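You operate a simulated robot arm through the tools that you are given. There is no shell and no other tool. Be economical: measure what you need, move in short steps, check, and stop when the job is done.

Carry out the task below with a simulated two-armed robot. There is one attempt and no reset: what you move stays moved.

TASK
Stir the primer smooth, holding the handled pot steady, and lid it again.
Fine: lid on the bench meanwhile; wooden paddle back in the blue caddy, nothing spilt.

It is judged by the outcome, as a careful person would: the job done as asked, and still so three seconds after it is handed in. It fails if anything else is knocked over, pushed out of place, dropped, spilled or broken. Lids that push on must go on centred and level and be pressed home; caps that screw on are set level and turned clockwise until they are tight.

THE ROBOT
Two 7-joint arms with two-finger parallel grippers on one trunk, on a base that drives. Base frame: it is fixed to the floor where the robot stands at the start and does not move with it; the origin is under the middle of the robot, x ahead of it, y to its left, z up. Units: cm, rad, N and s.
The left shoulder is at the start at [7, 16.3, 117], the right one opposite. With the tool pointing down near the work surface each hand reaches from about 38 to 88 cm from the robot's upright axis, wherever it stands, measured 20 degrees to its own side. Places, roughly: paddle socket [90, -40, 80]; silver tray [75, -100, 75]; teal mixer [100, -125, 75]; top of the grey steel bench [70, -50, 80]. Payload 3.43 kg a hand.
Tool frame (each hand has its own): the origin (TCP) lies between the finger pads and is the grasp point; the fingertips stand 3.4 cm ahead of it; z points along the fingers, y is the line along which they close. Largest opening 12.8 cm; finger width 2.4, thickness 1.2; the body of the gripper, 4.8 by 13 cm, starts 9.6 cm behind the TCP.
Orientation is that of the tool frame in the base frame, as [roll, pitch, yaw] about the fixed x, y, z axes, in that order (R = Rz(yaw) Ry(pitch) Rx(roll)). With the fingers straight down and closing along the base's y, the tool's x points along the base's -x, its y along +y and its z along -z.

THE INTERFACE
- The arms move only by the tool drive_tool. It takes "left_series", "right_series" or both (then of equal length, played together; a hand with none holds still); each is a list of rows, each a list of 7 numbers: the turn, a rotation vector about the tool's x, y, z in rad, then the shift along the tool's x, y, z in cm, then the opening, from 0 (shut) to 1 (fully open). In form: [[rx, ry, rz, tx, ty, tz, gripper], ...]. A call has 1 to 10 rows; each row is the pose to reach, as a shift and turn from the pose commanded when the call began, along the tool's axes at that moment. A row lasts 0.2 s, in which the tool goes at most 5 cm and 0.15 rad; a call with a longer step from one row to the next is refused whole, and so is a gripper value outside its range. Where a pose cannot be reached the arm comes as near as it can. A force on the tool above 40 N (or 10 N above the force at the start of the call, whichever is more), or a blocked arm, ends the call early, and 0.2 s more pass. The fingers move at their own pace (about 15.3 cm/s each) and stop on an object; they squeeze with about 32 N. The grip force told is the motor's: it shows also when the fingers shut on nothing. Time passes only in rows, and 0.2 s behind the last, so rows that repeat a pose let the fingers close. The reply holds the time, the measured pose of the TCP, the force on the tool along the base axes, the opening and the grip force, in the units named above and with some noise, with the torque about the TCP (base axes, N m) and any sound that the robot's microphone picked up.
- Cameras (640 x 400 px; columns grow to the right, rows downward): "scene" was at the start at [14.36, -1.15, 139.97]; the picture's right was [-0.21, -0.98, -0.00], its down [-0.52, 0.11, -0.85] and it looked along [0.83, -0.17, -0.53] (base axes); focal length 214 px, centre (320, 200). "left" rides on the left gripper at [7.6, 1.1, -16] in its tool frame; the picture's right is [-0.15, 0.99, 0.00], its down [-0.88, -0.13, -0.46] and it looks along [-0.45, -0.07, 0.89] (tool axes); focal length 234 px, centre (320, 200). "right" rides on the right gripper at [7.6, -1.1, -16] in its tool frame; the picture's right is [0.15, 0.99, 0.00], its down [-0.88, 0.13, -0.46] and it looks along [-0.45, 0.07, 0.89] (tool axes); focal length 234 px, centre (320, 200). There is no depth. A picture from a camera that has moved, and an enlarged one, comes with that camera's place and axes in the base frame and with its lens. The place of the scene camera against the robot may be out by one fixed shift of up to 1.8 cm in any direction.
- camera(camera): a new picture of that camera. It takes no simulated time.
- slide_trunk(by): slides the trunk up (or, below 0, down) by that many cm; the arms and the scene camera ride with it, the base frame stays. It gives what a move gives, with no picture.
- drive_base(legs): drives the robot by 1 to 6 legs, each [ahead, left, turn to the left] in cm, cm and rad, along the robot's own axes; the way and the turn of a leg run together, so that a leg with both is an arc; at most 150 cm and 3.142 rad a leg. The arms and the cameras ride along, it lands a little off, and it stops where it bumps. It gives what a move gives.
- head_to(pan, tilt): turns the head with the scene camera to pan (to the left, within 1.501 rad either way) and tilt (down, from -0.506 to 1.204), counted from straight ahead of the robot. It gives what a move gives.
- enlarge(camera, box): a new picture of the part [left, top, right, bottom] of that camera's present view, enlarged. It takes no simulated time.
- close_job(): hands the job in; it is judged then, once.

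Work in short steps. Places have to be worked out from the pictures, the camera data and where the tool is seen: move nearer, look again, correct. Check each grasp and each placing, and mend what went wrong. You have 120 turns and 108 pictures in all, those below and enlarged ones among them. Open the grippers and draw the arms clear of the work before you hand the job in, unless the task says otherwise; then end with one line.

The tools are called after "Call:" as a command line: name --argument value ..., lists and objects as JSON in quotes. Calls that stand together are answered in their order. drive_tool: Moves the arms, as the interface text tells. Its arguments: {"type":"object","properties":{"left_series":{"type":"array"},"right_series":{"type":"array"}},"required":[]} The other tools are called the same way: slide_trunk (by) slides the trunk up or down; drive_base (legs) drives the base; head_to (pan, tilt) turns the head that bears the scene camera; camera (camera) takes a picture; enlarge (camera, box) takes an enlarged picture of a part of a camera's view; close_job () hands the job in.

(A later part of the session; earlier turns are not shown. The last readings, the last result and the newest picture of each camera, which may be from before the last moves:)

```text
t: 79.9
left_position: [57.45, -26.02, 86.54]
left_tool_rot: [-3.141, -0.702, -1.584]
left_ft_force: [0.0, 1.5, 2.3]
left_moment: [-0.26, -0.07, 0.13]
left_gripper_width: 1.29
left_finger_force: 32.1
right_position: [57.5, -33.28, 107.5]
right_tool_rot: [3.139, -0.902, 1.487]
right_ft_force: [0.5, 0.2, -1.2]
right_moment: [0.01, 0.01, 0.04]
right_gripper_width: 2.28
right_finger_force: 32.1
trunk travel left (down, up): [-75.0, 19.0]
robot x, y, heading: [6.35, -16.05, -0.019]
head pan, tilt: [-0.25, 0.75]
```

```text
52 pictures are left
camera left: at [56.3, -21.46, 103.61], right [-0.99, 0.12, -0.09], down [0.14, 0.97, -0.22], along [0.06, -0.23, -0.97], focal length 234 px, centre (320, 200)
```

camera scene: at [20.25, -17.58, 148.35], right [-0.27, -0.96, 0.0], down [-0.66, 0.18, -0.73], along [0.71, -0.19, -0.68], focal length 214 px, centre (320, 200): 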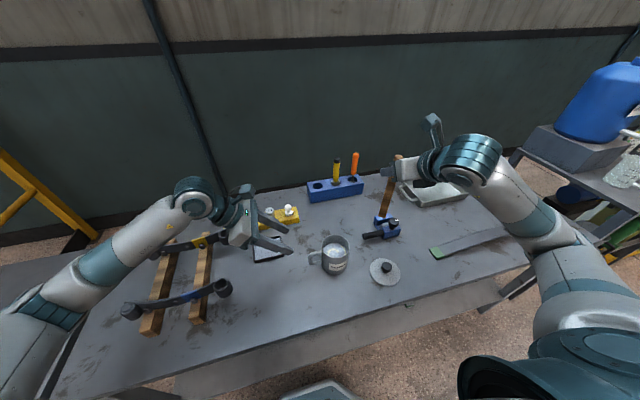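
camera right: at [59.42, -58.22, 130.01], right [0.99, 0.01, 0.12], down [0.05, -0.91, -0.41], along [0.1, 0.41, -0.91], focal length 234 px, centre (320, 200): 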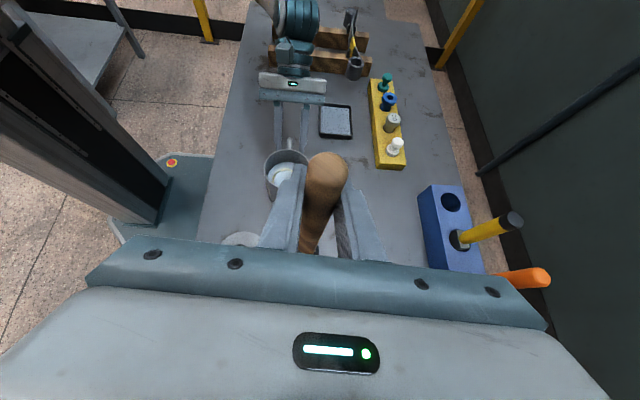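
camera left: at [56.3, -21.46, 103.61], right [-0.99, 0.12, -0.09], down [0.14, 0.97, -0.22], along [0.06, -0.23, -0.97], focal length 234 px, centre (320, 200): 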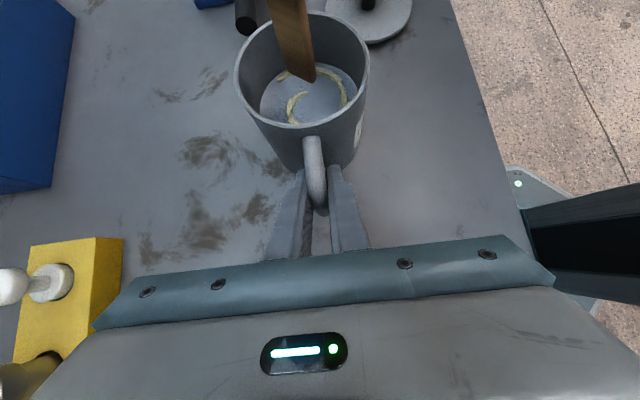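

The tip is centred in the mouth. I lower it into the primer to about 2 cm above the bench level.

Call:
drive_tool --right_series '[[0, 0, 0, -0.8, 0, 0.62, 0], [0, 0, 0, -1.6, 0, 1.25, 0], [0, 0, 0, -2.4, 0, 1.9, 0], [0, 0, 0, -3.2, 0, 2.5, 0], [0, 0, 0, -4, 0, 3.2, 0], [0, 0, 0, -4.7, 0, 3.75, 0], [0, 0, 0, -5.4, 0, 4.3, 0]]'

Call:
camera --camera "left"

```text
t: 81.5
left_position: [57.25, -26.13, 86.54]
left_tool_rot: [-3.141, -0.699, -1.583]
left_ft_force: [1.4, 1.5, 2.6]
left_moment: [-0.14, -0.09, 0.09]
left_gripper_width: 1.28
left_finger_force: 31.9
right_position: [57.47, -33.36, 100.5]
right_tool_rot: [3.14, -0.9, 1.484]
right_ft_force: [0.7, -0.6, -0.5]
right_moment: [-0.06, -0.07, -0.01]
right_gripper_width: 2.28
right_finger_force: 31.6
trunk travel left (down, up): [-75.0, 19.0]
robot x, y, heading: [6.45, -15.91, -0.019]
head pan, tilt: [-0.25, 0.75]
```

```text
51 pictures are left
camera left: at [56.3, -21.47, 103.61], right [-0.99, 0.12, -0.09], down [0.14, 0.97, -0.22], along [0.06, -0.23, -0.97], focal length 234 px, centre (320, 200)
```

left: 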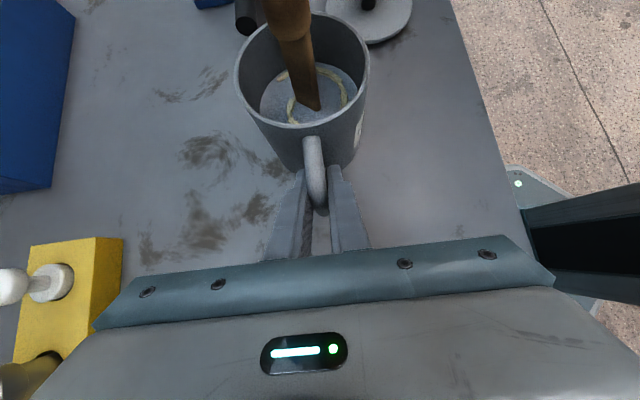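

The blade is about 3.5 cm into the primer, with the surface at z≈86. I stir one gentle circle of radius 1.7 cm.

Call:
drive_tool --right_series '[[0, 0, 0, 1.06, 0, 1.33, 0], [0, 0, 0, 0.75, 1.2, 0.94, 0], [0, 0, 0, 0, 1.7, 0, 0], [0, 0, 0, -0.75, 1.2, -0.94, 0], [0, 0, 0, -1.06, 0, -1.33, 0], [0, 0, 0, -0.75, -1.2, -0.94, 0], [0, 0, 0, 0, -1.7, 0, 0], [0, 0, 0, 0.75, -1.2, 0.94, 0], [0, 0, 0, 1.06, 0, 1.33, 0], [0, 0, 0, 0, 0, 0, 0]]'

Call:
camera --camera "left"

```text
t: 83.7
left_position: [57.32, -26.09, 86.38]
left_tool_rot: [-3.14, -0.7, -1.584]
left_ft_force: [1.3, -1.3, -0.1]
left_moment: [-0.3, 0.02, 0.05]
left_gripper_width: 1.29
left_finger_force: 32.0
right_position: [57.38, -33.23, 100.48]
right_tool_rot: [3.137, -0.901, 1.489]
right_ft_force: [0.4, 2.1, -0.2]
right_moment: [0.28, -0.02, 0.0]
right_gripper_width: 2.27
right_finger_force: 32.2
trunk travel left (down, up): [-75.0, 19.0]
robot x, y, heading: [6.57, -16.1, -0.021]
head pan, tilt: [-0.25, 0.75]
```

```text
50 pictures are left
camera left: at [56.26, -21.52, 103.62], right [-0.99, 0.12, -0.09], down [0.14, 0.97, -0.22], along [0.06, -0.23, -0.97], focal length 234 px, centre (320, 200)
```

left: 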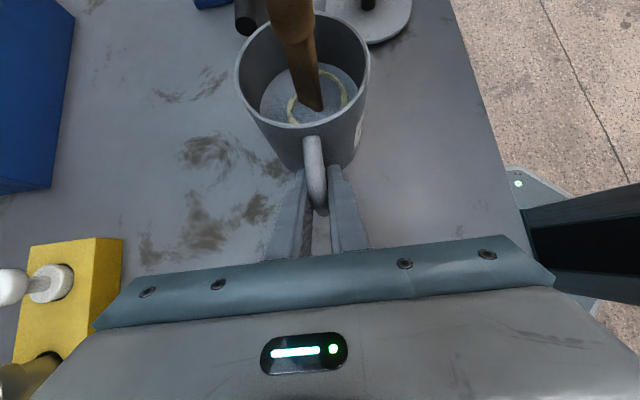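

The stirring works without strain. I repeat several circles.

Call:
drive_tool --right_series '[[0, 0, 0, 1.06, 0, 1.33, 0], [0, 0, 0, 0.75, 1.2, 0.94, 0], [0, 0, 0, 0, 1.7, 0, 0], [0, 0, 0, -0.75, 1.2, -0.94, 0], [0, 0, 0, -1.06, 0, -1.33, 0], [0, 0, 0, -0.75, -1.2, -0.94, 0], [0, 0, 0, 0, -1.7, 0, 0], [0, 0, 0, 0.75, -1.2, 0.94, 0], [0, 0, 0, 1.06, 0, 1.33, 0], [0, 0, 0, 0, 0, 0, 0]]'

Call:
drive_tool --right_series '[[0, 0, 0, 1.06, 0, 1.33, 0], [0, 0, 0, 0.75, 1.2, 0.94, 0], [0, 0, 0, 0, 1.7, 0, 0], [0, 0, 0, -0.75, 1.2, -0.94, 0], [0, 0, 0, -1.06, 0, -1.33, 0], [0, 0, 0, -0.75, -1.2, -0.94, 0], [0, 0, 0, 0, -1.7, 0, 0], [0, 0, 0, 0.75, -1.2, 0.94, 0], [0, 0, 0, 1.06, 0, 1.33, 0], [0, 0, 0, 0, 0, 0, 0]]'

Call:
drive_tool --right_series '[[0, 0, 0, 1.06, 0, 1.33, 0], [0, 0, 0, 0.75, 1.2, 0.94, 0], [0, 0, 0, 0, 1.7, 0, 0], [0, 0, 0, -0.75, 1.2, -0.94, 0], [0, 0, 0, -1.06, 0, -1.33, 0], [0, 0, 0, -0.75, -1.2, -0.94, 0], [0, 0, 0, 0, -1.7, 0, 0], [0, 0, 0, 0.75, -1.2, 0.94, 0], [0, 0, 0, 1.06, 0, 1.33, 0], [0, 0, 0, 0, 0, 0, 0]]'

Call:
enlarge --camera "left" --box '[220, 0, 400, 140]'

```text
t: 85.9
left_position: [57.34, -26.07, 86.46]
left_tool_rot: [-3.139, -0.699, -1.581]
left_ft_force: [0.6, -1.5, 0.6]
left_moment: [-0.28, 0.09, 0.04]
left_gripper_width: 1.26
left_finger_force: 32.0
right_position: [57.41, -33.5, 100.43]
right_tool_rot: [3.14, -0.9, 1.486]
right_ft_force: [0.7, 1.8, -0.2]
right_moment: [0.28, -0.01, -0.03]
right_gripper_width: 2.29
right_finger_force: 31.9
trunk travel left (down, up): [-75.0, 19.0]
robot x, y, heading: [6.72, -16.15, -0.026]
head pan, tilt: [-0.25, 0.75]
```

```text
t: 88.1
left_position: [57.36, -26.05, 86.49]
left_tool_rot: [3.142, -0.699, -1.581]
left_ft_force: [-0.1, -0.3, 0.0]
left_moment: [-0.24, 0.12, 0.04]
left_gripper_width: 1.3
left_finger_force: 32.0
right_position: [57.33, -33.34, 100.41]
right_tool_rot: [3.139, -0.9, 1.487]
right_ft_force: [-0.2, 0.8, -0.6]
right_moment: [0.15, -0.03, 0.01]
right_gripper_width: 2.28
right_finger_force: 32.5
trunk travel left (down, up): [-75.0, 19.0]
robot x, y, heading: [6.79, -15.84, -0.015]
head pan, tilt: [-0.25, 0.75]
```

```text
t: 90.3
left_position: [57.45, -26.13, 86.44]
left_tool_rot: [-3.14, -0.698, -1.583]
left_ft_force: [0.0, -1.1, 0.6]
left_moment: [-0.19, 0.14, 0.0]
left_gripper_width: 1.27
left_finger_force: 31.6
right_position: [57.47, -33.28, 100.23]
right_tool_rot: [3.137, -0.899, 1.487]
right_ft_force: [-0.1, 1.1, -0.4]
right_moment: [0.09, -0.07, 0.03]
right_gripper_width: 2.27
right_finger_force: 31.9
trunk travel left (down, up): [-75.0, 19.0]
robot x, y, heading: [6.44, -16.19, -0.017]
head pan, tilt: [-0.25, 0.75]
```

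```text
2.86 times, centred on (310, 70) of left
camera zoom: at [56.27, -21.51, 103.62], right [-0.99, 0.12, -0.1], down [0.14, 0.97, -0.22], along [0.07, -0.23, -0.97], focal length 669 px, centre (349, 571)
```

zoom: 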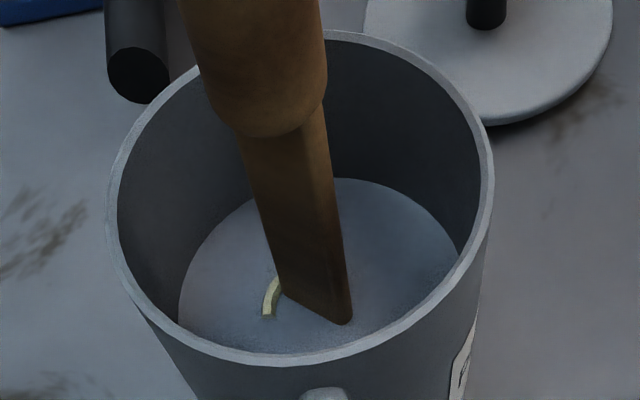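

Nearly smooth; a small streak remains. A few more circles.

Call:
drive_tool --right_series '[[0, 0, 0, 1.06, 0, 1.33, 0], [0, 0, 0, 0.75, 1.2, 0.94, 0], [0, 0, 0, 0, 1.7, 0, 0], [0, 0, 0, -0.75, 1.2, -0.94, 0], [0, 0, 0, -1.06, 0, -1.33, 0], [0, 0, 0, -0.75, -1.2, -0.94, 0], [0, 0, 0, 0, -1.7, 0, 0], [0, 0, 0, 0.75, -1.2, 0.94, 0], [0, 0, 0, 1.06, 0, 1.33, 0], [0, 0, 0, 0, 0, 0, 0]]'

Call:
drive_tool --right_series '[[0, 0, 0, 1.06, 0, 1.33, 0], [0, 0, 0, 0.75, 1.2, 0.94, 0], [0, 0, 0, 0, 1.7, 0, 0], [0, 0, 0, -0.75, 1.2, -0.94, 0], [0, 0, 0, -1.06, 0, -1.33, 0], [0, 0, 0, -0.75, -1.2, -0.94, 0], [0, 0, 0, 0, -1.7, 0, 0], [0, 0, 0, 0.75, -1.2, 0.94, 0], [0, 0, 0, 1.06, 0, 1.33, 0], [0, 0, 0, 0, 0, 0, 0]]'

Call:
drive_tool --right_series '[[0, 0, 0, 1.06, 0, 1.33, 0], [0, 0, 0, 0.75, 1.2, 0.94, 0], [0, 0, 0, 0, 1.7, 0, 0], [0, 0, 0, -0.75, 1.2, -0.94, 0], [0, 0, 0, -1.06, 0, -1.33, 0], [0, 0, 0, -0.75, -1.2, -0.94, 0], [0, 0, 0, 0, -1.7, 0, 0], [0, 0, 0, 0.75, -1.2, 0.94, 0], [0, 0, 0, 1.06, 0, 1.33, 0], [0, 0, 0, 0, 0, 0, 0]]'

Call:
enlarge --camera "left" --box '[220, 0, 400, 140]'

```text
t: 92.5
left_position: [57.35, -26.03, 86.49]
left_tool_rot: [-3.141, -0.7, -1.583]
left_ft_force: [0.4, 0.1, 0.6]
left_moment: [-0.17, 0.06, 0.02]
left_gripper_width: 1.28
left_finger_force: 31.6
right_position: [57.24, -33.5, 100.33]
right_tool_rot: [3.14, -0.899, 1.485]
right_ft_force: [0.2, 0.4, -0.7]
right_moment: [0.07, 0.02, -0.01]
right_gripper_width: 2.27
right_finger_force: 32.1
trunk travel left (down, up): [-75.0, 19.0]
robot x, y, heading: [6.78, -15.75, -0.015]
head pan, tilt: [-0.25, 0.75]
```

```text
t: 94.7
left_position: [57.44, -26.19, 86.55]
left_tool_rot: [-3.139, -0.7, -1.583]
left_ft_force: [-0.5, 0.8, -0.1]
left_moment: [-0.22, 0.09, 0.0]
left_gripper_width: 1.29
left_finger_force: 32.2
right_position: [57.48, -33.44, 100.43]
right_tool_rot: [3.14, -0.901, 1.484]
right_ft_force: [-0.4, -0.1, 0.4]
right_moment: [0.01, -0.08, 0.0]
right_gripper_width: 2.26
right_finger_force: 31.6
trunk travel left (down, up): [-75.0, 19.0]
robot x, y, heading: [6.67, -16.28, -0.02]
head pan, tilt: [-0.25, 0.75]
```

```text
t: 96.9
left_position: [57.32, -25.97, 86.55]
left_tool_rot: [-3.141, -0.699, -1.582]
left_ft_force: [0.4, 0.2, -0.5]
left_moment: [-0.18, 0.09, 0.01]
left_gripper_width: 1.26
left_finger_force: 32.3
right_position: [57.17, -33.39, 100.57]
right_tool_rot: [3.136, -0.9, 1.488]
right_ft_force: [0.9, -0.5, -0.6]
right_moment: [0.05, -0.04, 0.0]
right_gripper_width: 2.28
right_finger_force: 31.7
trunk travel left (down, up): [-75.0, 19.0]
robot x, y, heading: [6.71, -15.92, -0.022]
head pan, tilt: [-0.25, 0.75]
```

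```text
2.86 times, centred on (310, 70) of left
camera zoom: at [56.27, -21.51, 103.62], right [-0.99, 0.12, -0.1], down [0.14, 0.97, -0.22], along [0.07, -0.23, -0.97], focal length 669 px, centre (349, 571)
```

zoom: 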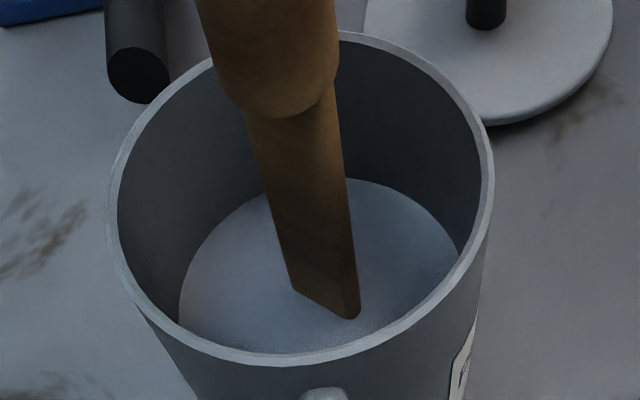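

The surface looks smooth. One more pair of circles for certainty, then I slowly raise the paddle and let it drip over the pot.

Call:
drive_tool --right_series '[[0, 0, 0, 1.06, 0, 1.33, 0], [0, 0, 0, 0.75, 1.2, 0.94, 0], [0, 0, 0, 0, 1.7, 0, 0], [0, 0, 0, -0.75, 1.2, -0.94, 0], [0, 0, 0, -1.06, 0, -1.33, 0], [0, 0, 0, -0.75, -1.2, -0.94, 0], [0, 0, 0, 0, -1.7, 0, 0], [0, 0, 0, 0.75, -1.2, 0.94, 0], [0, 0, 0, 1.06, 0, 1.33, 0], [0, 0, 0, 0, 0, 0, 0]]'

Call:
drive_tool --right_series '[[0, 0, 0, 1.06, 0, 1.33, 0], [0, 0, 0, 0.75, 1.2, 0.94, 0], [0, 0, 0, 0, 1.7, 0, 0], [0, 0, 0, -0.75, 1.2, -0.94, 0], [0, 0, 0, -1.06, 0, -1.33, 0], [0, 0, 0, -0.75, -1.2, -0.94, 0], [0, 0, 0, 0, -1.7, 0, 0], [0, 0, 0, 0.75, -1.2, 0.94, 0], [0, 0, 0, 1.06, 0, 1.33, 0], [0, 0, 0, 0, 0, 0, 0]]'

Call:
drive_tool --right_series '[[0, 0, 0, 0.5, 0, -0.4, 0], [0, 0, 0, 1.2, 0, -1, 0], [0, 0, 0, 2, 0, -1.6, 0], [0, 0, 0, 2.8, 0, -2.2, 0], [0, 0, 0, 3.6, 0, -2.9, 0], [0, 0, 0, 4, 0, -3.2, 0], [0, 0, 0, 4, 0, -3.2, 0], [0, 0, 0, 4, 0, -3.2, 0], [0, 0, 0, 4, 0, -3.2, 0], [0, 0, 0, 4, 0, -3.2, 0]]'

Call:
drive_tool --right_series '[[0, 0, 0, 0.8, 0, -0.62, 0], [0, 0, 0, 1.6, 0, -1.24, 0], [0, 0, 0, 2.4, 0, -1.9, 0], [0, 0, 0, 3.6, 0, -2.9, 0], [0, 0, 0, 4.8, 0, -3.8, 0], [0, 0, 0, 6.1, 0, -4.85, 0], [0, 0, 0, 7, 0, -5.6, 0], [0, 0, 0, 7, 0, -5.6, 0], [0, 0, 0, 7, 0, -5.6, 0], [0, 0, 0, 7, 0, -5.6, 0]]'

Call:
enlarge --camera "left" --box '[220, 0, 400, 140]'

Call:
enlarge --camera "scene" --box '[270, 160, 430, 290]'

```text
t: 99.1
left_position: [57.43, -26.07, 86.45]
left_tool_rot: [-3.14, -0.7, -1.583]
left_ft_force: [0.3, -0.4, 0.0]
left_moment: [-0.17, 0.06, 0.01]
left_gripper_width: 1.29
left_finger_force: 32.0
right_position: [57.24, -33.45, 100.28]
right_tool_rot: [3.141, -0.9, 1.486]
right_ft_force: [-0.6, 0.5, -0.6]
right_moment: [0.06, -0.04, -0.06]
right_gripper_width: 2.29
right_finger_force: 31.9
trunk travel left (down, up): [-75.0, 19.0]
robot x, y, heading: [6.4, -15.73, -0.023]
head pan, tilt: [-0.25, 0.75]
```

```text
t: 101.3
left_position: [57.24, -26.0, 86.46]
left_tool_rot: [-3.14, -0.699, -1.584]
left_ft_force: [-0.4, 0.6, 0.6]
left_moment: [-0.15, 0.09, 0.03]
left_gripper_width: 1.29
left_finger_force: 31.8
right_position: [57.33, -33.61, 100.38]
right_tool_rot: [3.14, -0.901, 1.486]
right_ft_force: [1.1, 0.2, -0.3]
right_moment: [0.12, -0.02, 0.03]
right_gripper_width: 2.26
right_finger_force: 32.0
trunk travel left (down, up): [-75.0, 19.0]
robot x, y, heading: [6.52, -16.08, -0.017]
head pan, tilt: [-0.25, 0.75]
```

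```text
t: 103.5
left_position: [57.4, -25.92, 86.55]
left_tool_rot: [3.14, -0.701, -1.583]
left_ft_force: [-1.3, -0.6, 0.1]
left_moment: [-0.02, 0.04, -0.05]
left_gripper_width: 1.3
left_finger_force: 32.4
right_position: [57.27, -33.43, 105.58]
right_tool_rot: [3.14, -0.902, 1.486]
right_ft_force: [0.1, -0.1, -0.3]
right_moment: [0.04, -0.02, -0.01]
right_gripper_width: 2.29
right_finger_force: 31.9
trunk travel left (down, up): [-75.0, 19.0]
robot x, y, heading: [6.95, -15.85, -0.018]
head pan, tilt: [-0.25, 0.75]
```

```text
t: 105.7
left_position: [57.38, -26.1, 86.42]
left_tool_rot: [3.14, -0.7, -1.582]
left_ft_force: [-0.5, 0.2, 0.9]
left_moment: [-0.02, 0.03, -0.04]
left_gripper_width: 1.3
left_finger_force: 32.0
right_position: [57.37, -33.5, 114.49]
right_tool_rot: [3.139, -0.899, 1.484]
right_ft_force: [-0.5, -0.4, -1.2]
right_moment: [-0.04, -0.02, 0.0]
right_gripper_width: 2.26
right_finger_force: 32.2
trunk travel left (down, up): [-75.0, 19.0]
robot x, y, heading: [6.72, -15.81, -0.018]
head pan, tilt: [-0.25, 0.75]
```

```text
2.86 times, centred on (310, 70) of left
camera zoom: at [56.3, -21.48, 103.61], right [-0.99, 0.12, -0.09], down [0.14, 0.97, -0.22], along [0.06, -0.23, -0.97], focal length 669 px, centre (349, 571)
```

zoom: 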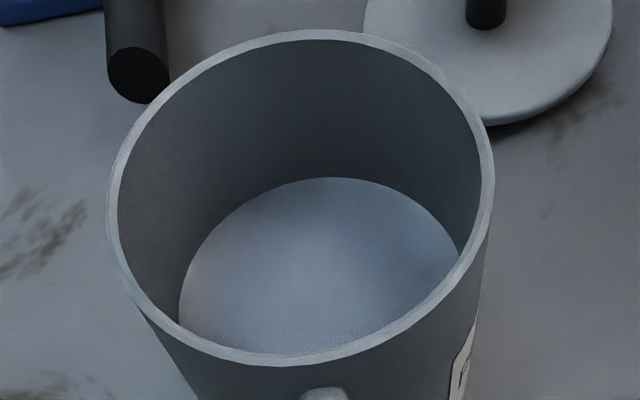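

```text
3.08 times, centred on (350, 225) of scene
camera zoom: at [20.23, -17.59, 148.34], right [-0.27, -0.96, 0.0], down [-0.66, 0.18, -0.73], along [0.71, -0.19, -0.68], focal length 660 px, centre (228, 123)
```

zoom: 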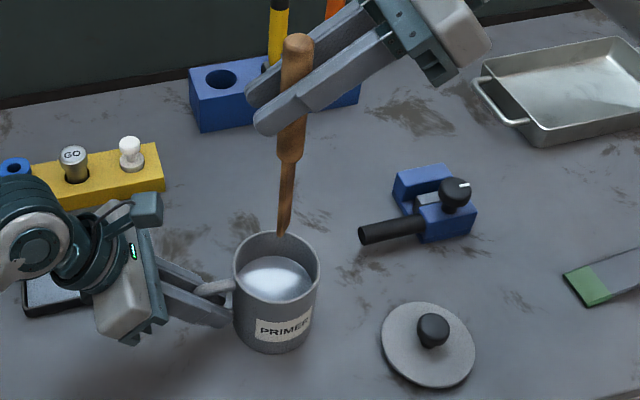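

The primer is smooth and the paddle is out and vertical. Now I retrace: right hand back to (61,-50.6), swing it to point forward, while left releases and backs off.

Call:
drive_tool --right_series '[[0, 0, 0, -1.5, 0.7, -1.9, 0], [0, 0, 0, -3, 1.5, -3.7, 0], [0, 0, 0, -4.5, 2.2, -5.6, 0], [0, 0, 0, -6, 3, -7.5, 0], [0, 0, 0, -7.5, 3.7, -9.4, 0], [0, 0, 0, -9, 4.4, -11.2, 0], [0, 0, 0, -10.4, 5.14, -13.1, 0], [0, 0, 0, -10.4, 5.14, -13.1, 0]]'

Call:
drive_tool --right_series '[[-0.117, 0, 0.093, 0, 0, 0, 0], [-0.234, 0, 0.186, 0, 0, 0, 0], [-0.351, 0, 0.279, 0, 0, 0, 0], [-0.468, 0, 0.372, 0, 0, 0, 0], [-0.585, 0, 0.465, 0, 0, 0, 0], [-0.702, 0, 0.558, 0, 0, 0, 0], [-0.819, 0, 0.651, 0, 0, 0, 0], [-0.936, 0, 0.744, 0, 0, 0, 0], [-1.053, 0, 0.837, 0, 0, 0, 0], [-1.17, 0, 0.93, 0, 0, 0, 0]]' --left_series '[[0, 0, 0, 0, 0, 0, 0.15], [0, 0, 0, 0, 0, 0, 0.3], [0, 0, 0, 0, 0, 0, 0.3], [0, 0, 0, 0, 0, -2, 0.3], [0, 0, 0, 0.1, 0, -5, 0.4], [0, 0, 0, 0.3, 0, -8, 0.5], [0, 0, 0, 1, 0, -11, 0.5], [0, 0, 0, 2, 0, -14, 0.5], [0, 0, 0, 3, 0, -17, 0.5], [0, 0, 0, 3, 0, -17, 0.5]]'

Call:
camera --camera "scene"

```text
t: 107.5
left_position: [57.44, -25.89, 86.5]
left_tool_rot: [3.14, -0.699, -1.584]
left_ft_force: [-0.1, 1.0, 0.5]
left_moment: [0.12, 0.05, -0.02]
left_gripper_width: 1.27
left_finger_force: 32.3
right_position: [60.82, -50.49, 114.34]
right_tool_rot: [3.14, -0.901, 1.486]
right_ft_force: [0.1, -0.8, -0.4]
right_moment: [0.02, 0.0, 0.01]
right_gripper_width: 2.27
right_finger_force: 31.5
trunk travel left (down, up): [-75.0, 19.0]
robot x, y, heading: [6.68, -15.7, -0.022]
head pan, tilt: [-0.25, 0.75]
```

```text
t: 109.7
left_position: [57.79, -17.21, 101.42]
left_tool_rot: [3.14, -0.7, -1.581]
left_ft_force: [0.1, 0.4, 0.3]
left_moment: [-0.04, 0.02, -0.03]
left_gripper_width: 6.38
left_finger_force: 0.1
right_position: [61.28, -50.53, 114.37]
right_tool_rot: [-3.139, -0.899, -0.017]
right_ft_force: [-0.1, 0.4, -0.8]
right_moment: [-0.01, -0.02, 0.0]
right_gripper_width: 2.26
right_finger_force: 32.1
trunk travel left (down, up): [-75.0, 19.0]
robot x, y, heading: [6.44, -15.85, -0.021]
head pan, tilt: [-0.25, 0.75]
```

```text
45 pictures are left
camera scene: at [20.41, -17.5, 148.33], right [-0.27, -0.96, 0.0], down [-0.66, 0.18, -0.73], along [0.7, -0.19, -0.68], focal length 214 px, centre (320, 200)
```

scene: 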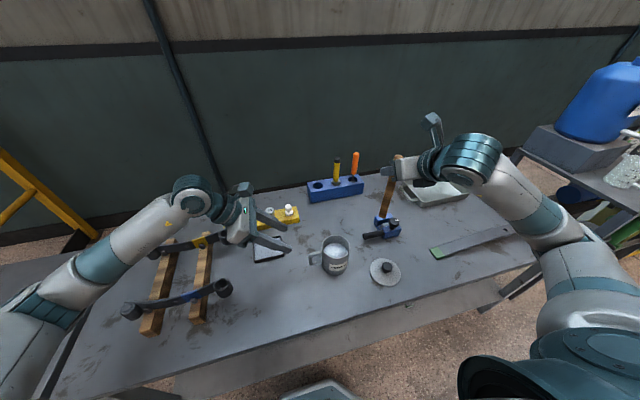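

Call:
drive_base --legs '[[0, 0, 0.51]]'

Call:
head_to --pan -0.75 --tilt 0.5

```text
t: 111.5
left_position: [51.63, 8.18, 101.39]
left_tool_rot: [-3.142, -0.701, -1.064]
left_ft_force: [-0.4, 0.0, 0.1]
left_moment: [0.02, -0.01, -0.01]
left_gripper_width: 6.41
left_finger_force: 0.0
right_position: [70.94, -19.11, 114.43]
right_tool_rot: [-3.14, -0.898, 0.505]
right_ft_force: [0.0, -0.3, -0.3]
right_moment: [0.01, -0.02, 0.02]
right_gripper_width: 2.29
right_finger_force: 31.8
trunk travel left (down, up): [-75.0, 19.0]
robot x, y, heading: [6.8, -15.69, 0.498]
head pan, tilt: [-0.25, 0.75]
```

```text
t: 112.5
left_position: [51.59, 8.13, 101.41]
left_tool_rot: [3.14, -0.701, -1.062]
left_ft_force: [-0.3, -0.5, -0.1]
left_moment: [-0.01, 0.02, 0.0]
left_gripper_width: 6.4
left_finger_force: 0.1
right_position: [71.06, -19.2, 114.43]
right_tool_rot: [3.141, -0.899, 0.507]
right_ft_force: [0.2, 0.9, -1.1]
right_moment: [0.01, 0.02, -0.03]
right_gripper_width: 2.26
right_finger_force: 32.3
trunk travel left (down, up): [-75.0, 19.0]
robot x, y, heading: [6.79, -16.01, 0.501]
head pan, tilt: [-0.75, 0.499]
```

I carry the paddle back above its socket at (93.7,-37.2).

Call:
drive_tool --right_series '[[0, 0, 0, 0.7, 3.4, 1.2, 0], [0, 0, 0, 1.4, 6.7, 2.5, 0], [0, 0, 0, 2, 10.1, 3.7, 0], [0, 0, 0, 2.7, 13.4, 4.9, 0], [0, 0, 0, 3.4, 16.8, 6.2, 0], [0, 0, 0, 4.1, 20.1, 7.4, 0], [0, 0, 0, 4.8, 23.5, 8.6, 0], [0, 0, 0, 5.4, 26.83, 9.86, 0], [0, 0, 0, 5.4, 26.83, 9.86, 0]]'

Call:
enlarge --camera "scene" --box '[290, 150, 402, 270]'

Call:
camera --camera "right"

```text
t: 114.5
left_position: [51.63, 8.25, 101.4]
left_tool_rot: [3.14, -0.7, -1.067]
left_ft_force: [0.0, -0.3, 0.5]
left_moment: [0.04, 0.0, 0.01]
left_gripper_width: 6.4
left_finger_force: 0.1
right_position: [93.69, -37.24, 112.5]
right_tool_rot: [-3.139, -0.9, 0.508]
right_ft_force: [-0.3, 0.5, -1.1]
right_moment: [-0.01, 0.0, -0.01]
right_gripper_width: 2.25
right_finger_force: 32.3
trunk travel left (down, up): [-75.0, 19.0]
robot x, y, heading: [6.47, -16.01, 0.497]
head pan, tilt: [-0.75, 0.499]
```

```text
3.33 times, centred on (346, 210) of scene
camera zoom: at [20.41, -15.15, 150.54], right [-0.25, -0.97, 0.0], down [-0.46, 0.12, -0.88], along [0.85, -0.22, -0.48], focal length 715 px, centre (233, 167)
```

zoom: 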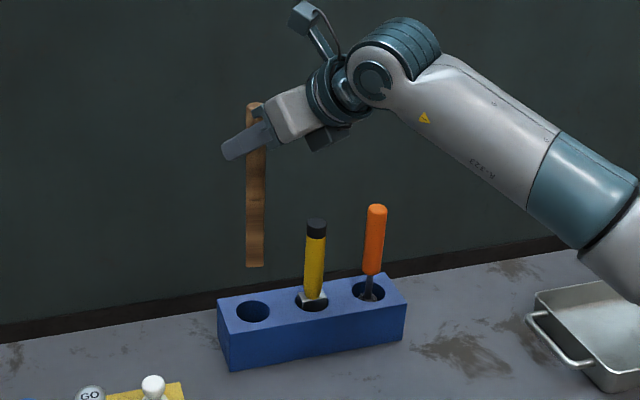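

```text
43 pictures are left
camera right: at [86.44, -39.98, 128.3], right [0.56, -0.82, 0.11], down [-0.73, -0.55, -0.41], along [0.4, 0.14, -0.91], focal length 234 px, centre (320, 200)
```

right: 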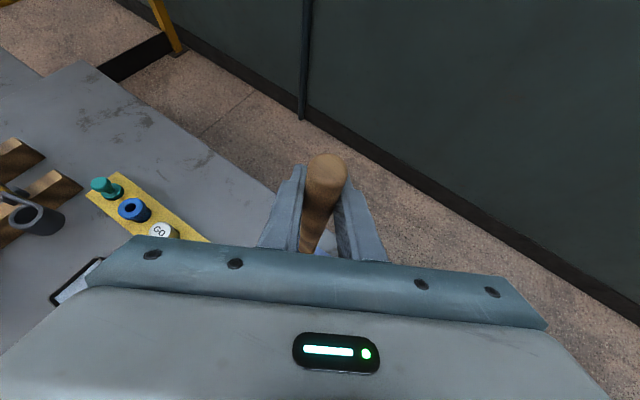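

The paddle is vertical over the socket. I lower it straight in, with a 0.2 cm correction.

Call:
drive_tool --right_series '[[0, 0, 0, -1.2, -0.13, 1.1, 0], [0, 0, 0, -2.4, -0.13, 2, 0], [0, 0, 0, -3.6, -0.13, 3, 0], [0, 0, 0, -4.8, -0.13, 3.9, 0], [0, 0, 0, -6, -0.13, 4.9, 0], [0, 0, 0, -7.2, -0.13, 5.8, 0], [0, 0, 0, -8.4, -0.13, 6.8, 0], [0, 0, 0, -9.5, -0.13, 7.7, 0], [0, 0, 0, -10.3, -0.13, 8.4, 0], [0, 0, 0, -10.3, -0.13, 8.4, 0]]'

Call:
enlarge --camera "scene" --box '[290, 150, 402, 270]'

```text
t: 116.7
left_position: [51.63, 8.05, 101.46]
left_tool_rot: [3.141, -0.702, -1.065]
left_ft_force: [-0.6, -1.3, -0.2]
left_moment: [0.06, -0.01, 0.0]
left_gripper_width: 6.4
left_finger_force: 0.0
right_position: [93.83, -37.02, 99.08]
right_tool_rot: [-3.138, -0.901, 0.504]
right_ft_force: [-0.5, 0.6, -0.8]
right_moment: [-0.03, 0.0, 0.02]
right_gripper_width: 2.26
right_finger_force: 32.4
trunk travel left (down, up): [-75.0, 19.0]
robot x, y, heading: [6.73, -16.24, 0.501]
head pan, tilt: [-0.75, 0.499]
```

```text
3.33 times, centred on (346, 210) of scene
camera zoom: at [20.46, -15.15, 150.54], right [-0.25, -0.97, 0.0], down [-0.46, 0.12, -0.88], along [0.85, -0.22, -0.48], focal length 715 px, centre (233, 167)
```

zoom: 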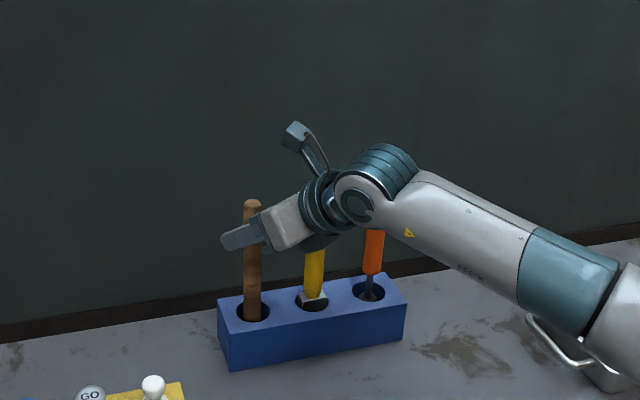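

It's in the socket. I lower the last bit to contact, open, and withdraw along the fingers.

Call:
drive_tool --right_series '[[0, 0, 0, -0.2, 0, 0.16, 0], [0, 0, 0, -0.4, 0, 0.31, 0], [0, 0, 0, -0.4, 0, 0.31, 0]]'

Call:
drive_tool --right_series '[[0, 0, 0, 0, 0, 0, 0.2], [0, 0, 0, 0, 0, 0, 0.3], [0, 0, 0, 0, 0, 0, 0.35], [0, 0, 0, 0, 0, 0, 0.35], [0, 0, 0, 0, 0, -2, 0.35], [0, 0, 0, 0, 0, -5, 0.35], [0, 0, 0, 0, 0, -8, 0.35], [0, 0, 0, 0, 0, -12, 0.35], [0, 0, 0, 0, 0, -16, 0.35], [0, 0, 0, 0, 0, -16, 0.35]]'

Call:
enlarge --camera "scene" --box '[290, 150, 402, 270]'

```text
t: 117.5
left_position: [51.51, 8.14, 101.47]
left_tool_rot: [-3.141, -0.704, -1.068]
left_ft_force: [0.4, 0.0, 0.2]
left_moment: [-0.07, 0.03, -0.01]
left_gripper_width: 6.41
left_finger_force: 0.0
right_position: [93.98, -37.1, 98.93]
right_tool_rot: [3.141, -0.904, 0.506]
right_ft_force: [-0.4, -1.0, 7.9]
right_moment: [-0.06, 0.15, 0.02]
right_gripper_width: 2.28
right_finger_force: 32.1
trunk travel left (down, up): [-75.0, 19.0]
robot x, y, heading: [6.57, -16.13, 0.499]
head pan, tilt: [-0.75, 0.499]
```

```text
t: 119.7
left_position: [51.64, 8.26, 101.41]
left_tool_rot: [-3.142, -0.698, -1.064]
left_ft_force: [-0.3, -0.2, 0.1]
left_moment: [-0.01, 0.0, -0.03]
left_gripper_width: 6.4
left_finger_force: 0.0
right_position: [82.94, -42.98, 108.77]
right_tool_rot: [-3.14, -0.897, 0.507]
right_ft_force: [-0.1, -0.2, -0.5]
right_moment: [0.0, -0.01, -0.02]
right_gripper_width: 4.49
right_finger_force: 0.1
trunk travel left (down, up): [-75.0, 19.0]
robot x, y, heading: [6.38, -16.14, 0.501]
head pan, tilt: [-0.75, 0.499]
```

```text
3.33 times, centred on (346, 210) of scene
camera zoom: at [20.53, -15.13, 150.53], right [-0.25, -0.97, 0.0], down [-0.46, 0.12, -0.88], along [0.85, -0.22, -0.48], focal length 715 px, centre (233, 167)
```

zoom: 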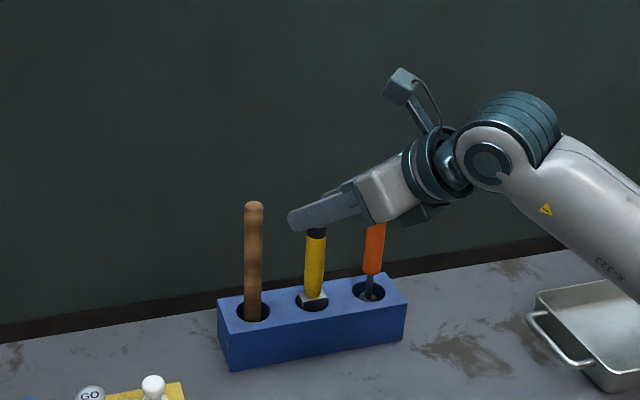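

The paddle stands in its socket again, released. I bring the right hand back, turn the base back, and go for the lid.

Call:
drive_tool --right_series '[[0, 0, 0, 1, -3.5, -1.5, 0.45], [0, 0, 0, 2, -7, -2, 0.45], [0, 0, 0, 3, -10.5, -2.5, 0.45], [0, 0, 0, 4, -14, -3, 0.45], [0, 0, 0, 5, -18, -3.4, 0.45], [0, 0, 0, 5.5, -22, -3.7, 0.45], [0, 0, 0, 6.1, -25.9, -3.9, 0.45], [0, 0, 0, 6.1, -25.9, -3.9, 0.45]]'

Call:
drive_base --legs '[[0, 0, -0.505]]'

Call:
head_to --pan -0.3 --tilt 0.8

Call:
camera --camera "scene"

```text
t: 121.5
left_position: [51.66, 8.09, 101.46]
left_tool_rot: [-3.139, -0.699, -1.066]
left_ft_force: [-0.3, 0.0, -0.3]
left_moment: [0.0, 0.02, 0.02]
left_gripper_width: 6.4
left_finger_force: 0.1
right_position: [70.99, -20.14, 115.9]
right_tool_rot: [-3.138, -0.898, 0.504]
right_ft_force: [-0.4, -0.1, -0.6]
right_moment: [0.04, -0.02, -0.01]
right_gripper_width: 5.75
right_finger_force: 0.1
trunk travel left (down, up): [-75.0, 19.0]
robot x, y, heading: [6.64, -15.91, 0.496]
head pan, tilt: [-0.75, 0.499]
```

```text
t: 123.3
left_position: [57.65, -16.39, 101.4]
left_tool_rot: [-3.141, -0.7, -1.565]
left_ft_force: [-0.7, 0.4, 0.5]
left_moment: [0.01, 0.0, -0.01]
left_gripper_width: 6.4
left_finger_force: 0.1
right_position: [61.25, -50.42, 115.81]
right_tool_rot: [-3.139, -0.898, 0.005]
right_ft_force: [-0.4, -0.5, 0.5]
right_moment: [0.01, -0.02, 0.0]
right_gripper_width: 5.77
right_finger_force: 0.1
trunk travel left (down, up): [-75.0, 19.0]
robot x, y, heading: [6.74, -15.92, 0.0]
head pan, tilt: [-0.75, 0.499]
```

```text
t: 124.2
left_position: [57.59, -16.34, 101.4]
left_tool_rot: [3.142, -0.701, -1.566]
left_ft_force: [-0.5, 0.0, 0.5]
left_moment: [0.0, -0.01, -0.03]
left_gripper_width: 6.4
left_finger_force: 0.1
right_position: [61.18, -50.45, 115.88]
right_tool_rot: [-3.14, -0.898, 0.007]
right_ft_force: [0.0, 0.1, 0.4]
right_moment: [0.03, 0.01, 0.01]
right_gripper_width: 5.77
right_finger_force: 0.1
trunk travel left (down, up): [-75.0, 19.0]
robot x, y, heading: [6.35, -16.13, -0.0]
head pan, tilt: [-0.3, 0.799]
```

```text
40 pictures are left
camera scene: at [19.96, -17.68, 147.95], right [-0.3, -0.95, 0.0], down [-0.68, 0.21, -0.7], along [0.67, -0.21, -0.72], focal length 214 px, centre (320, 200)
```

scene: 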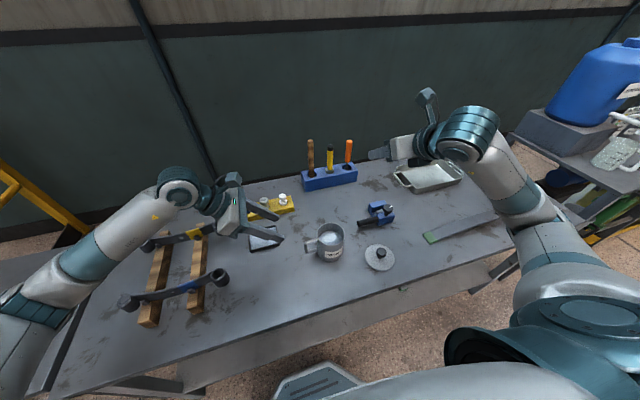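

Left regrasps the handle; right swings to point left, positioned behind the lid.

Call:
drive_tool --left_series '[[0, 0, 0, -0.6, 0.1, 1.5, 0.5], [0, 0, 0, -1.2, 0.1, 3, 0.5], [0, 0, 0, -1.8, 0.2, 4.5, 0.5], [0, 0, 0, -2.25, 0.2, 6.5, 0.45], [0, 0, 0, -2.25, 0.2, 9, 0.4], [0, 0, 0, -2.25, 0.2, 11.5, 0.35], [0, 0, 0, -2.25, 0.2, 14.5, 0.3], [0, 0, 0, -2.25, 0.2, 17.65, 0.3], [0, 0, 0, -2.25, 0.2, 17.65, 0.3], [0, 0, 0, -2.25, 0.2, 17.65, 0.3]]' --right_series '[[0.117, 0, -0.093, -1, 1, -0.3, 0.45], [0.234, 0, -0.186, -2, 2, -0.7, 0.45], [0.351, 0, -0.279, -3, 3, -1, 0.45], [0.468, 0, -0.372, -4, 4, -1.3, 0.45], [0.585, 0, -0.465, -5, 5, -1.7, 0.45], [0.702, 0, -0.558, -6, 6, -2, 0.45], [0.819, 0, -0.651, -7, 7, -2.3, 0.45], [0.936, 0, -0.744, -8, 8, -2.7, 0.45], [1.053, 0, -0.837, -9, 9, -3, 0.45], [1.17, 0, -0.93, -10.3, 10, -3.3, 0.45]]'

Call:
camera --camera "left"

Call:
camera --camera "right"

```text
t: 126.4
left_position: [57.53, -25.86, 86.55]
left_tool_rot: [-3.141, -0.701, -1.564]
left_ft_force: [0.3, -0.1, -0.1]
left_moment: [0.04, 0.02, -0.01]
left_gripper_width: 3.87
left_finger_force: 0.1
right_position: [52.6, -60.56, 109.73]
right_tool_rot: [-3.138, -0.901, 1.504]
right_ft_force: [0.0, -0.4, 0.1]
right_moment: [0.02, 0.04, -0.01]
right_gripper_width: 5.73
right_finger_force: 0.0
trunk travel left (down, up): [-75.0, 19.0]
robot x, y, heading: [6.91, -16.07, -0.003]
head pan, tilt: [-0.3, 0.799]
```

```text
39 pictures are left
camera left: at [56.44, -21.38, 103.63], right [-0.99, 0.11, -0.09], down [0.12, 0.97, -0.22], along [0.07, -0.23, -0.97], focal length 234 px, centre (320, 200)
```

left: 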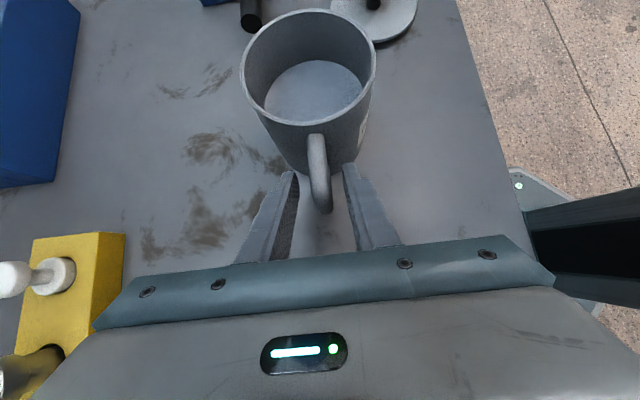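

```text
38 pictures are left
camera right: at [51.02, -68.28, 125.56], right [0.99, 0.03, 0.11], down [0.07, -0.91, -0.41], along [0.09, 0.41, -0.91], focal length 234 px, centre (320, 200)
```

right: 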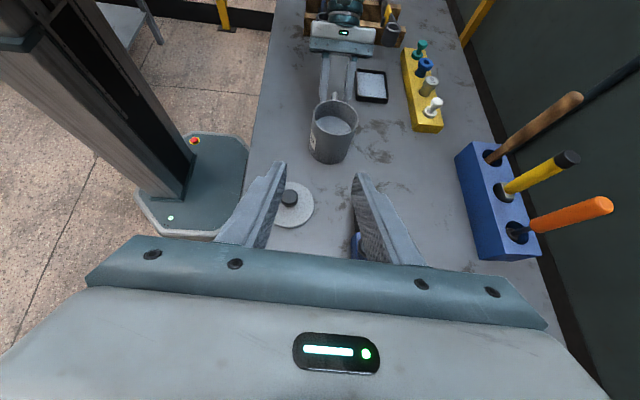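

Left is around the handle; the knob of the lid is at about (49.4,-49.8). Left closes, and right goes to just above the lid knob.

Call:
drive_tool --left_series '[[0, 0, 0, 0, 0, 0, 0.2], [0, 0, 0, 0, 0, 0, 0.1], [0, 0, 0, 0, 0, 0, 0], [0, 0, 0, 0, 0, 0, 0], [0, 0, 0, 0, 0, 0, 0], [0, 0, 0, 0, 0, 0, 0], [0, 0, 0, 0, 0, 0, 0]]' --right_series '[[0.009, 0, -0.007, -1.2, -0.6, 3, 0.45], [0.017, 0, -0.014, -2.4, -1.3, 6, 0.45], [0.026, 0, -0.021, -3.6, -1.9, 9, 0.45], [0.035, 0, -0.028, -4.8, -2.6, 12, 0.45], [0.043, 0, -0.035, -6, -3.2, 15, 0.45], [0.052, 0, -0.042, -7.15, -3.84, 17.85, 0.45], [0.052, 0, -0.042, -7.15, -3.84, 17.85, 0.45]]'

Call:
camera --camera "right"

Call:
enlarge --camera "scene" --box '[290, 190, 450, 300]'

```text
t: 128.0
left_position: [57.52, -25.91, 86.55]
left_tool_rot: [3.141, -0.702, -1.566]
left_ft_force: [-2.2, 1.0, 2.3]
left_moment: [-0.1, 0.36, -0.16]
left_gripper_width: 1.29
left_finger_force: 32.5
right_position: [49.01, -50.67, 93.34]
right_tool_rot: [3.141, -0.9, 1.573]
right_ft_force: [0.6, -0.4, 0.0]
right_moment: [0.03, -0.04, 0.0]
right_gripper_width: 5.78
right_finger_force: 0.1
trunk travel left (down, up): [-75.0, 19.0]
robot x, y, heading: [6.25, -16.16, 0.001]
head pan, tilt: [-0.3, 0.799]
```

```text
37 pictures are left
camera right: at [47.9, -58.47, 109.09], right [0.99, 0.09, 0.12], down [0.13, -0.9, -0.41], along [0.07, 0.42, -0.91], focal length 234 px, centre (320, 200)
```

right: 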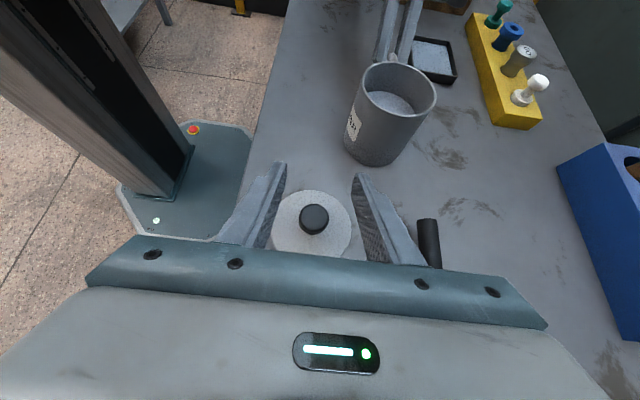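

```text
3.64 times, centred on (370, 245) of scene
camera zoom: at [19.9, -17.67, 147.95], right [-0.3, -0.95, 0.0], down [-0.68, 0.21, -0.7], along [0.67, -0.21, -0.72], focal length 780 px, centre (138, 36)
```

zoom: 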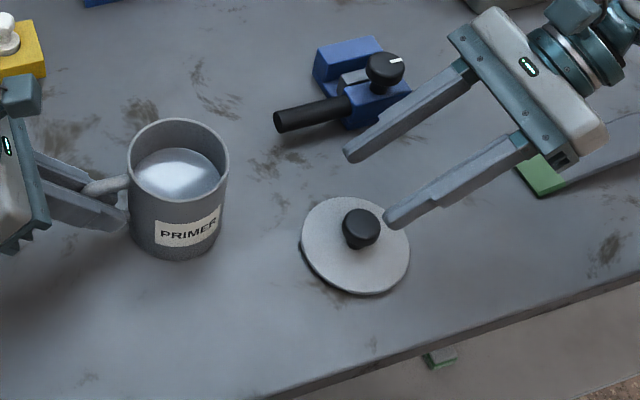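

The knob is at (49.3,-49.5), between the fingers. I descend around it and close.

Call:
drive_tool --right_series '[[0, 0, 0, -1.5, 0.1, 1.2, 0.45], [0, 0, 0, -3, 0.2, 2.4, 0.45], [0, 0, 0, -4.5, 0.25, 3.7, 0.45], [0, 0, 0, -5.8, 0.25, 4.8, 0.45], [0, 0, 0, -6.5, 0.25, 5.35, 0.45], [0, 0, 0, -6.5, 0.25, 5.35, 0.35], [0, 0, 0, -6.5, 0.25, 5.35, 0.2], [0, 0, 0, -6.5, 0.25, 5.35, 0.1], [0, 0, 0, -6.5, 0.25, 5.35, 0], [0, 0, 0, -6.5, 0.25, 5.35, 0]]'

Call:
camera --camera "right"

Call:
enlarge --camera "scene" --box '[340, 210, 420, 280]'

```text
t: 130.2
left_position: [57.56, -25.94, 86.51]
left_tool_rot: [-3.139, -0.701, -1.564]
left_ft_force: [-1.7, 0.4, 2.0]
left_moment: [-0.12, 0.33, -0.24]
left_gripper_width: 1.3
left_finger_force: 31.8
right_position: [49.41, -50.45, 84.87]
right_tool_rot: [3.141, -0.9, 1.57]
right_ft_force: [-0.1, -0.6, 0.3]
right_moment: [-0.02, -0.01, -0.01]
right_gripper_width: 3.23
right_finger_force: 32.0
trunk travel left (down, up): [-75.0, 19.0]
robot x, y, heading: [6.27, -15.72, -0.003]
head pan, tilt: [-0.3, 0.799]
```

```text
35 pictures are left
camera right: at [48.31, -58.32, 100.72], right [0.99, 0.09, 0.11], down [0.13, -0.9, -0.41], along [0.07, 0.42, -0.91], focal length 234 px, centre (320, 200)
```

right: 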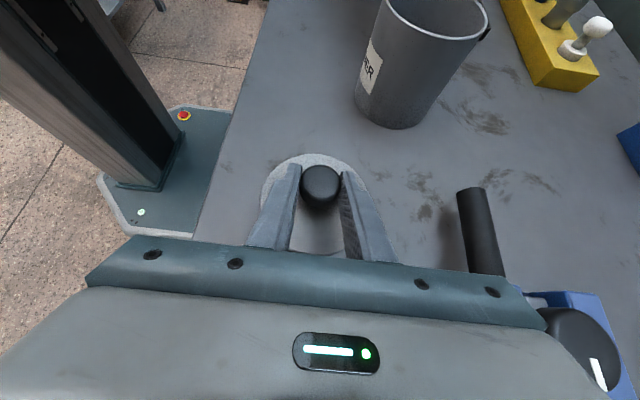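

```text
5.71 times, centred on (380, 245) of scene
camera zoom: at [19.91, -17.68, 147.95], right [-0.3, -0.95, 0.0], down [-0.68, 0.21, -0.7], along [0.67, -0.21, -0.72], focal length 1226 px, centre (-23, -57)
```

zoom: 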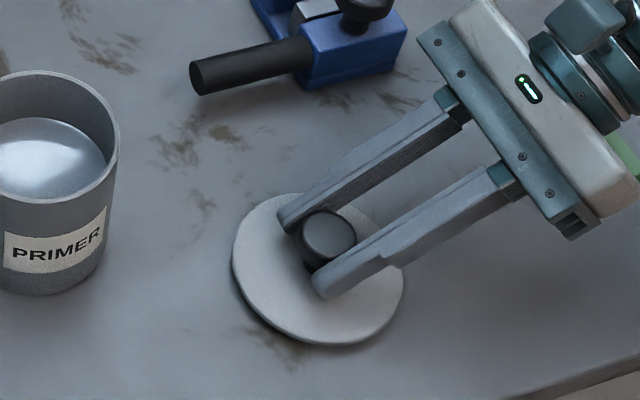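

Lid knob gripped. I lift it straight up and carry it over the pot at a safe height.

Call:
drive_tool --right_series '[[0, 0, 0, 1.6, 0, -1.2, 0], [0, 0, 0, 4, 0, -3.2, 0], [0, 0, 0, 6.6, 0, -5.2, 0], [0, 0, 0, 9.2, 0, -7.3, 0], [0, 0, 0, 11.75, 0, -9.33, 0], [0, 0, 0, 13.7, 1.6, -6.9, 0], [0, 0, 0, 15.6, 3.1, -4.5, 0], [0, 0, 0, 17.5, 4.7, -2.1, 0], [0, 0, 0, 19.4, 6.2, 0.3, 0], [0, 0, 0, 21.3, 7.8, 2.73, 0]]'

Call:
drive_tool --right_series '[[0, 0, 0, -0.8, 0, 0.6, 0], [0, 0, 0, -1.65, 0, 1.3, 0], [0, 0, 0, -1.65, 0, 1.3, 0], [0, 0, 0, -1.65, 0, 1.3, 0]]'

Call:
camera --camera "left"

Call:
enlarge --camera "scene" --box '[290, 190, 402, 270]'

```text
t: 132.4
left_position: [57.51, -25.82, 86.53]
left_tool_rot: [-3.141, -0.702, -1.564]
left_ft_force: [-1.4, 0.3, 3.8]
left_moment: [0.06, 0.13, -0.1]
left_gripper_width: 1.26
left_finger_force: 32.1
right_position: [57.14, -34.85, 99.3]
right_tool_rot: [3.14, -0.9, 1.568]
right_ft_force: [0.3, -0.6, -0.3]
right_moment: [0.0, 0.02, 0.03]
right_gripper_width: 3.19
right_finger_force: 32.2
trunk travel left (down, up): [-75.0, 19.0]
robot x, y, heading: [6.62, -15.98, -0.003]
head pan, tilt: [-0.3, 0.799]
```

```text
t: 133.4
left_position: [57.62, -25.87, 86.61]
left_tool_rot: [-3.138, -0.702, -1.565]
left_ft_force: [-0.9, 1.0, 3.8]
left_moment: [-0.09, 0.21, -0.09]
left_gripper_width: 1.31
left_finger_force: 31.9
right_position: [57.32, -34.96, 97.37]
right_tool_rot: [3.141, -0.902, 1.57]
right_ft_force: [-0.1, 0.5, 0.2]
right_moment: [-0.04, -0.01, 0.0]
right_gripper_width: 3.23
right_finger_force: 32.2
trunk travel left (down, up): [-75.0, 19.0]
robot x, y, heading: [6.93, -15.96, -0.002]
head pan, tilt: [-0.3, 0.799]
```

```text
33 pictures are left
camera left: at [56.38, -21.31, 103.7], right [-0.99, 0.11, -0.1], down [0.12, 0.97, -0.22], along [0.07, -0.23, -0.97], focal length 234 px, centre (320, 200)
```

left: 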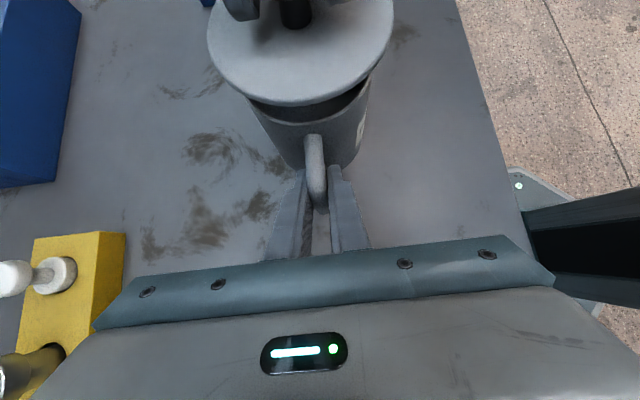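

```text
5.00 times, centred on (346, 230) of scene
camera zoom: at [19.93, -17.67, 147.95], right [-0.3, -0.95, 0.0], down [-0.68, 0.21, -0.7], along [0.67, -0.21, -0.72], focal length 1072 px, centre (190, 50)
```

zoom: 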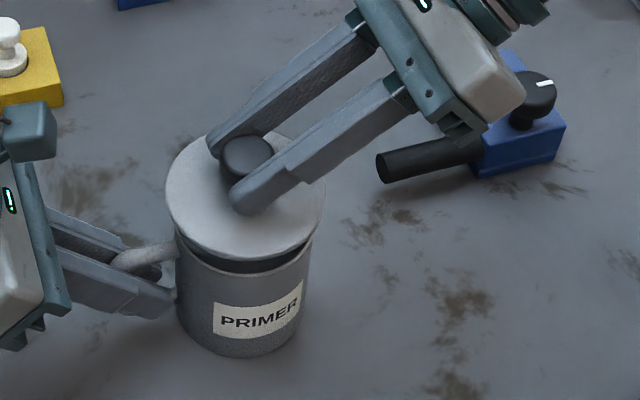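

The lid hovers about 2.5 cm above the seat and looks well aligned. I check closer with the left camera and from the right one.

Call:
enlarge --camera "left" --box '[190, 0, 410, 220]'

Call:
camera --camera "right"

```text
1.82 times, centred on (300, 110) of left
camera zoom: at [56.38, -21.31, 103.7], right [-0.99, 0.11, -0.1], down [0.12, 0.97, -0.22], along [0.07, -0.23, -0.97], focal length 426 px, centre (356, 364)
```

zoom: 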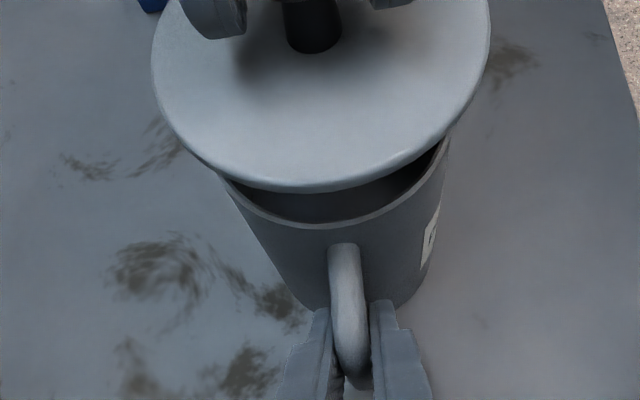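

```text
30 pictures are left
camera right: at [56.17, -42.79, 113.19], right [0.99, 0.09, 0.11], down [0.13, -0.9, -0.41], along [0.07, 0.42, -0.91], focal length 234 px, centre (320, 200)
```

right: 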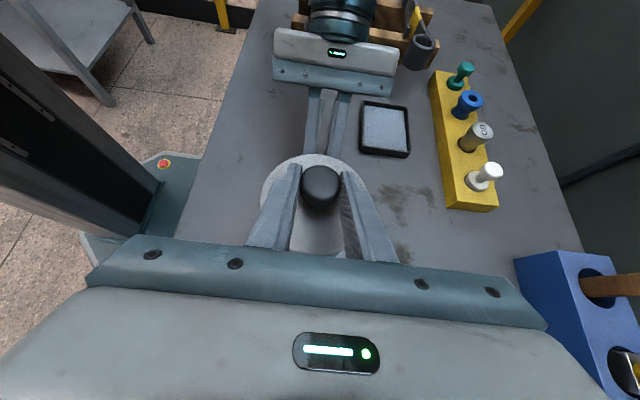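

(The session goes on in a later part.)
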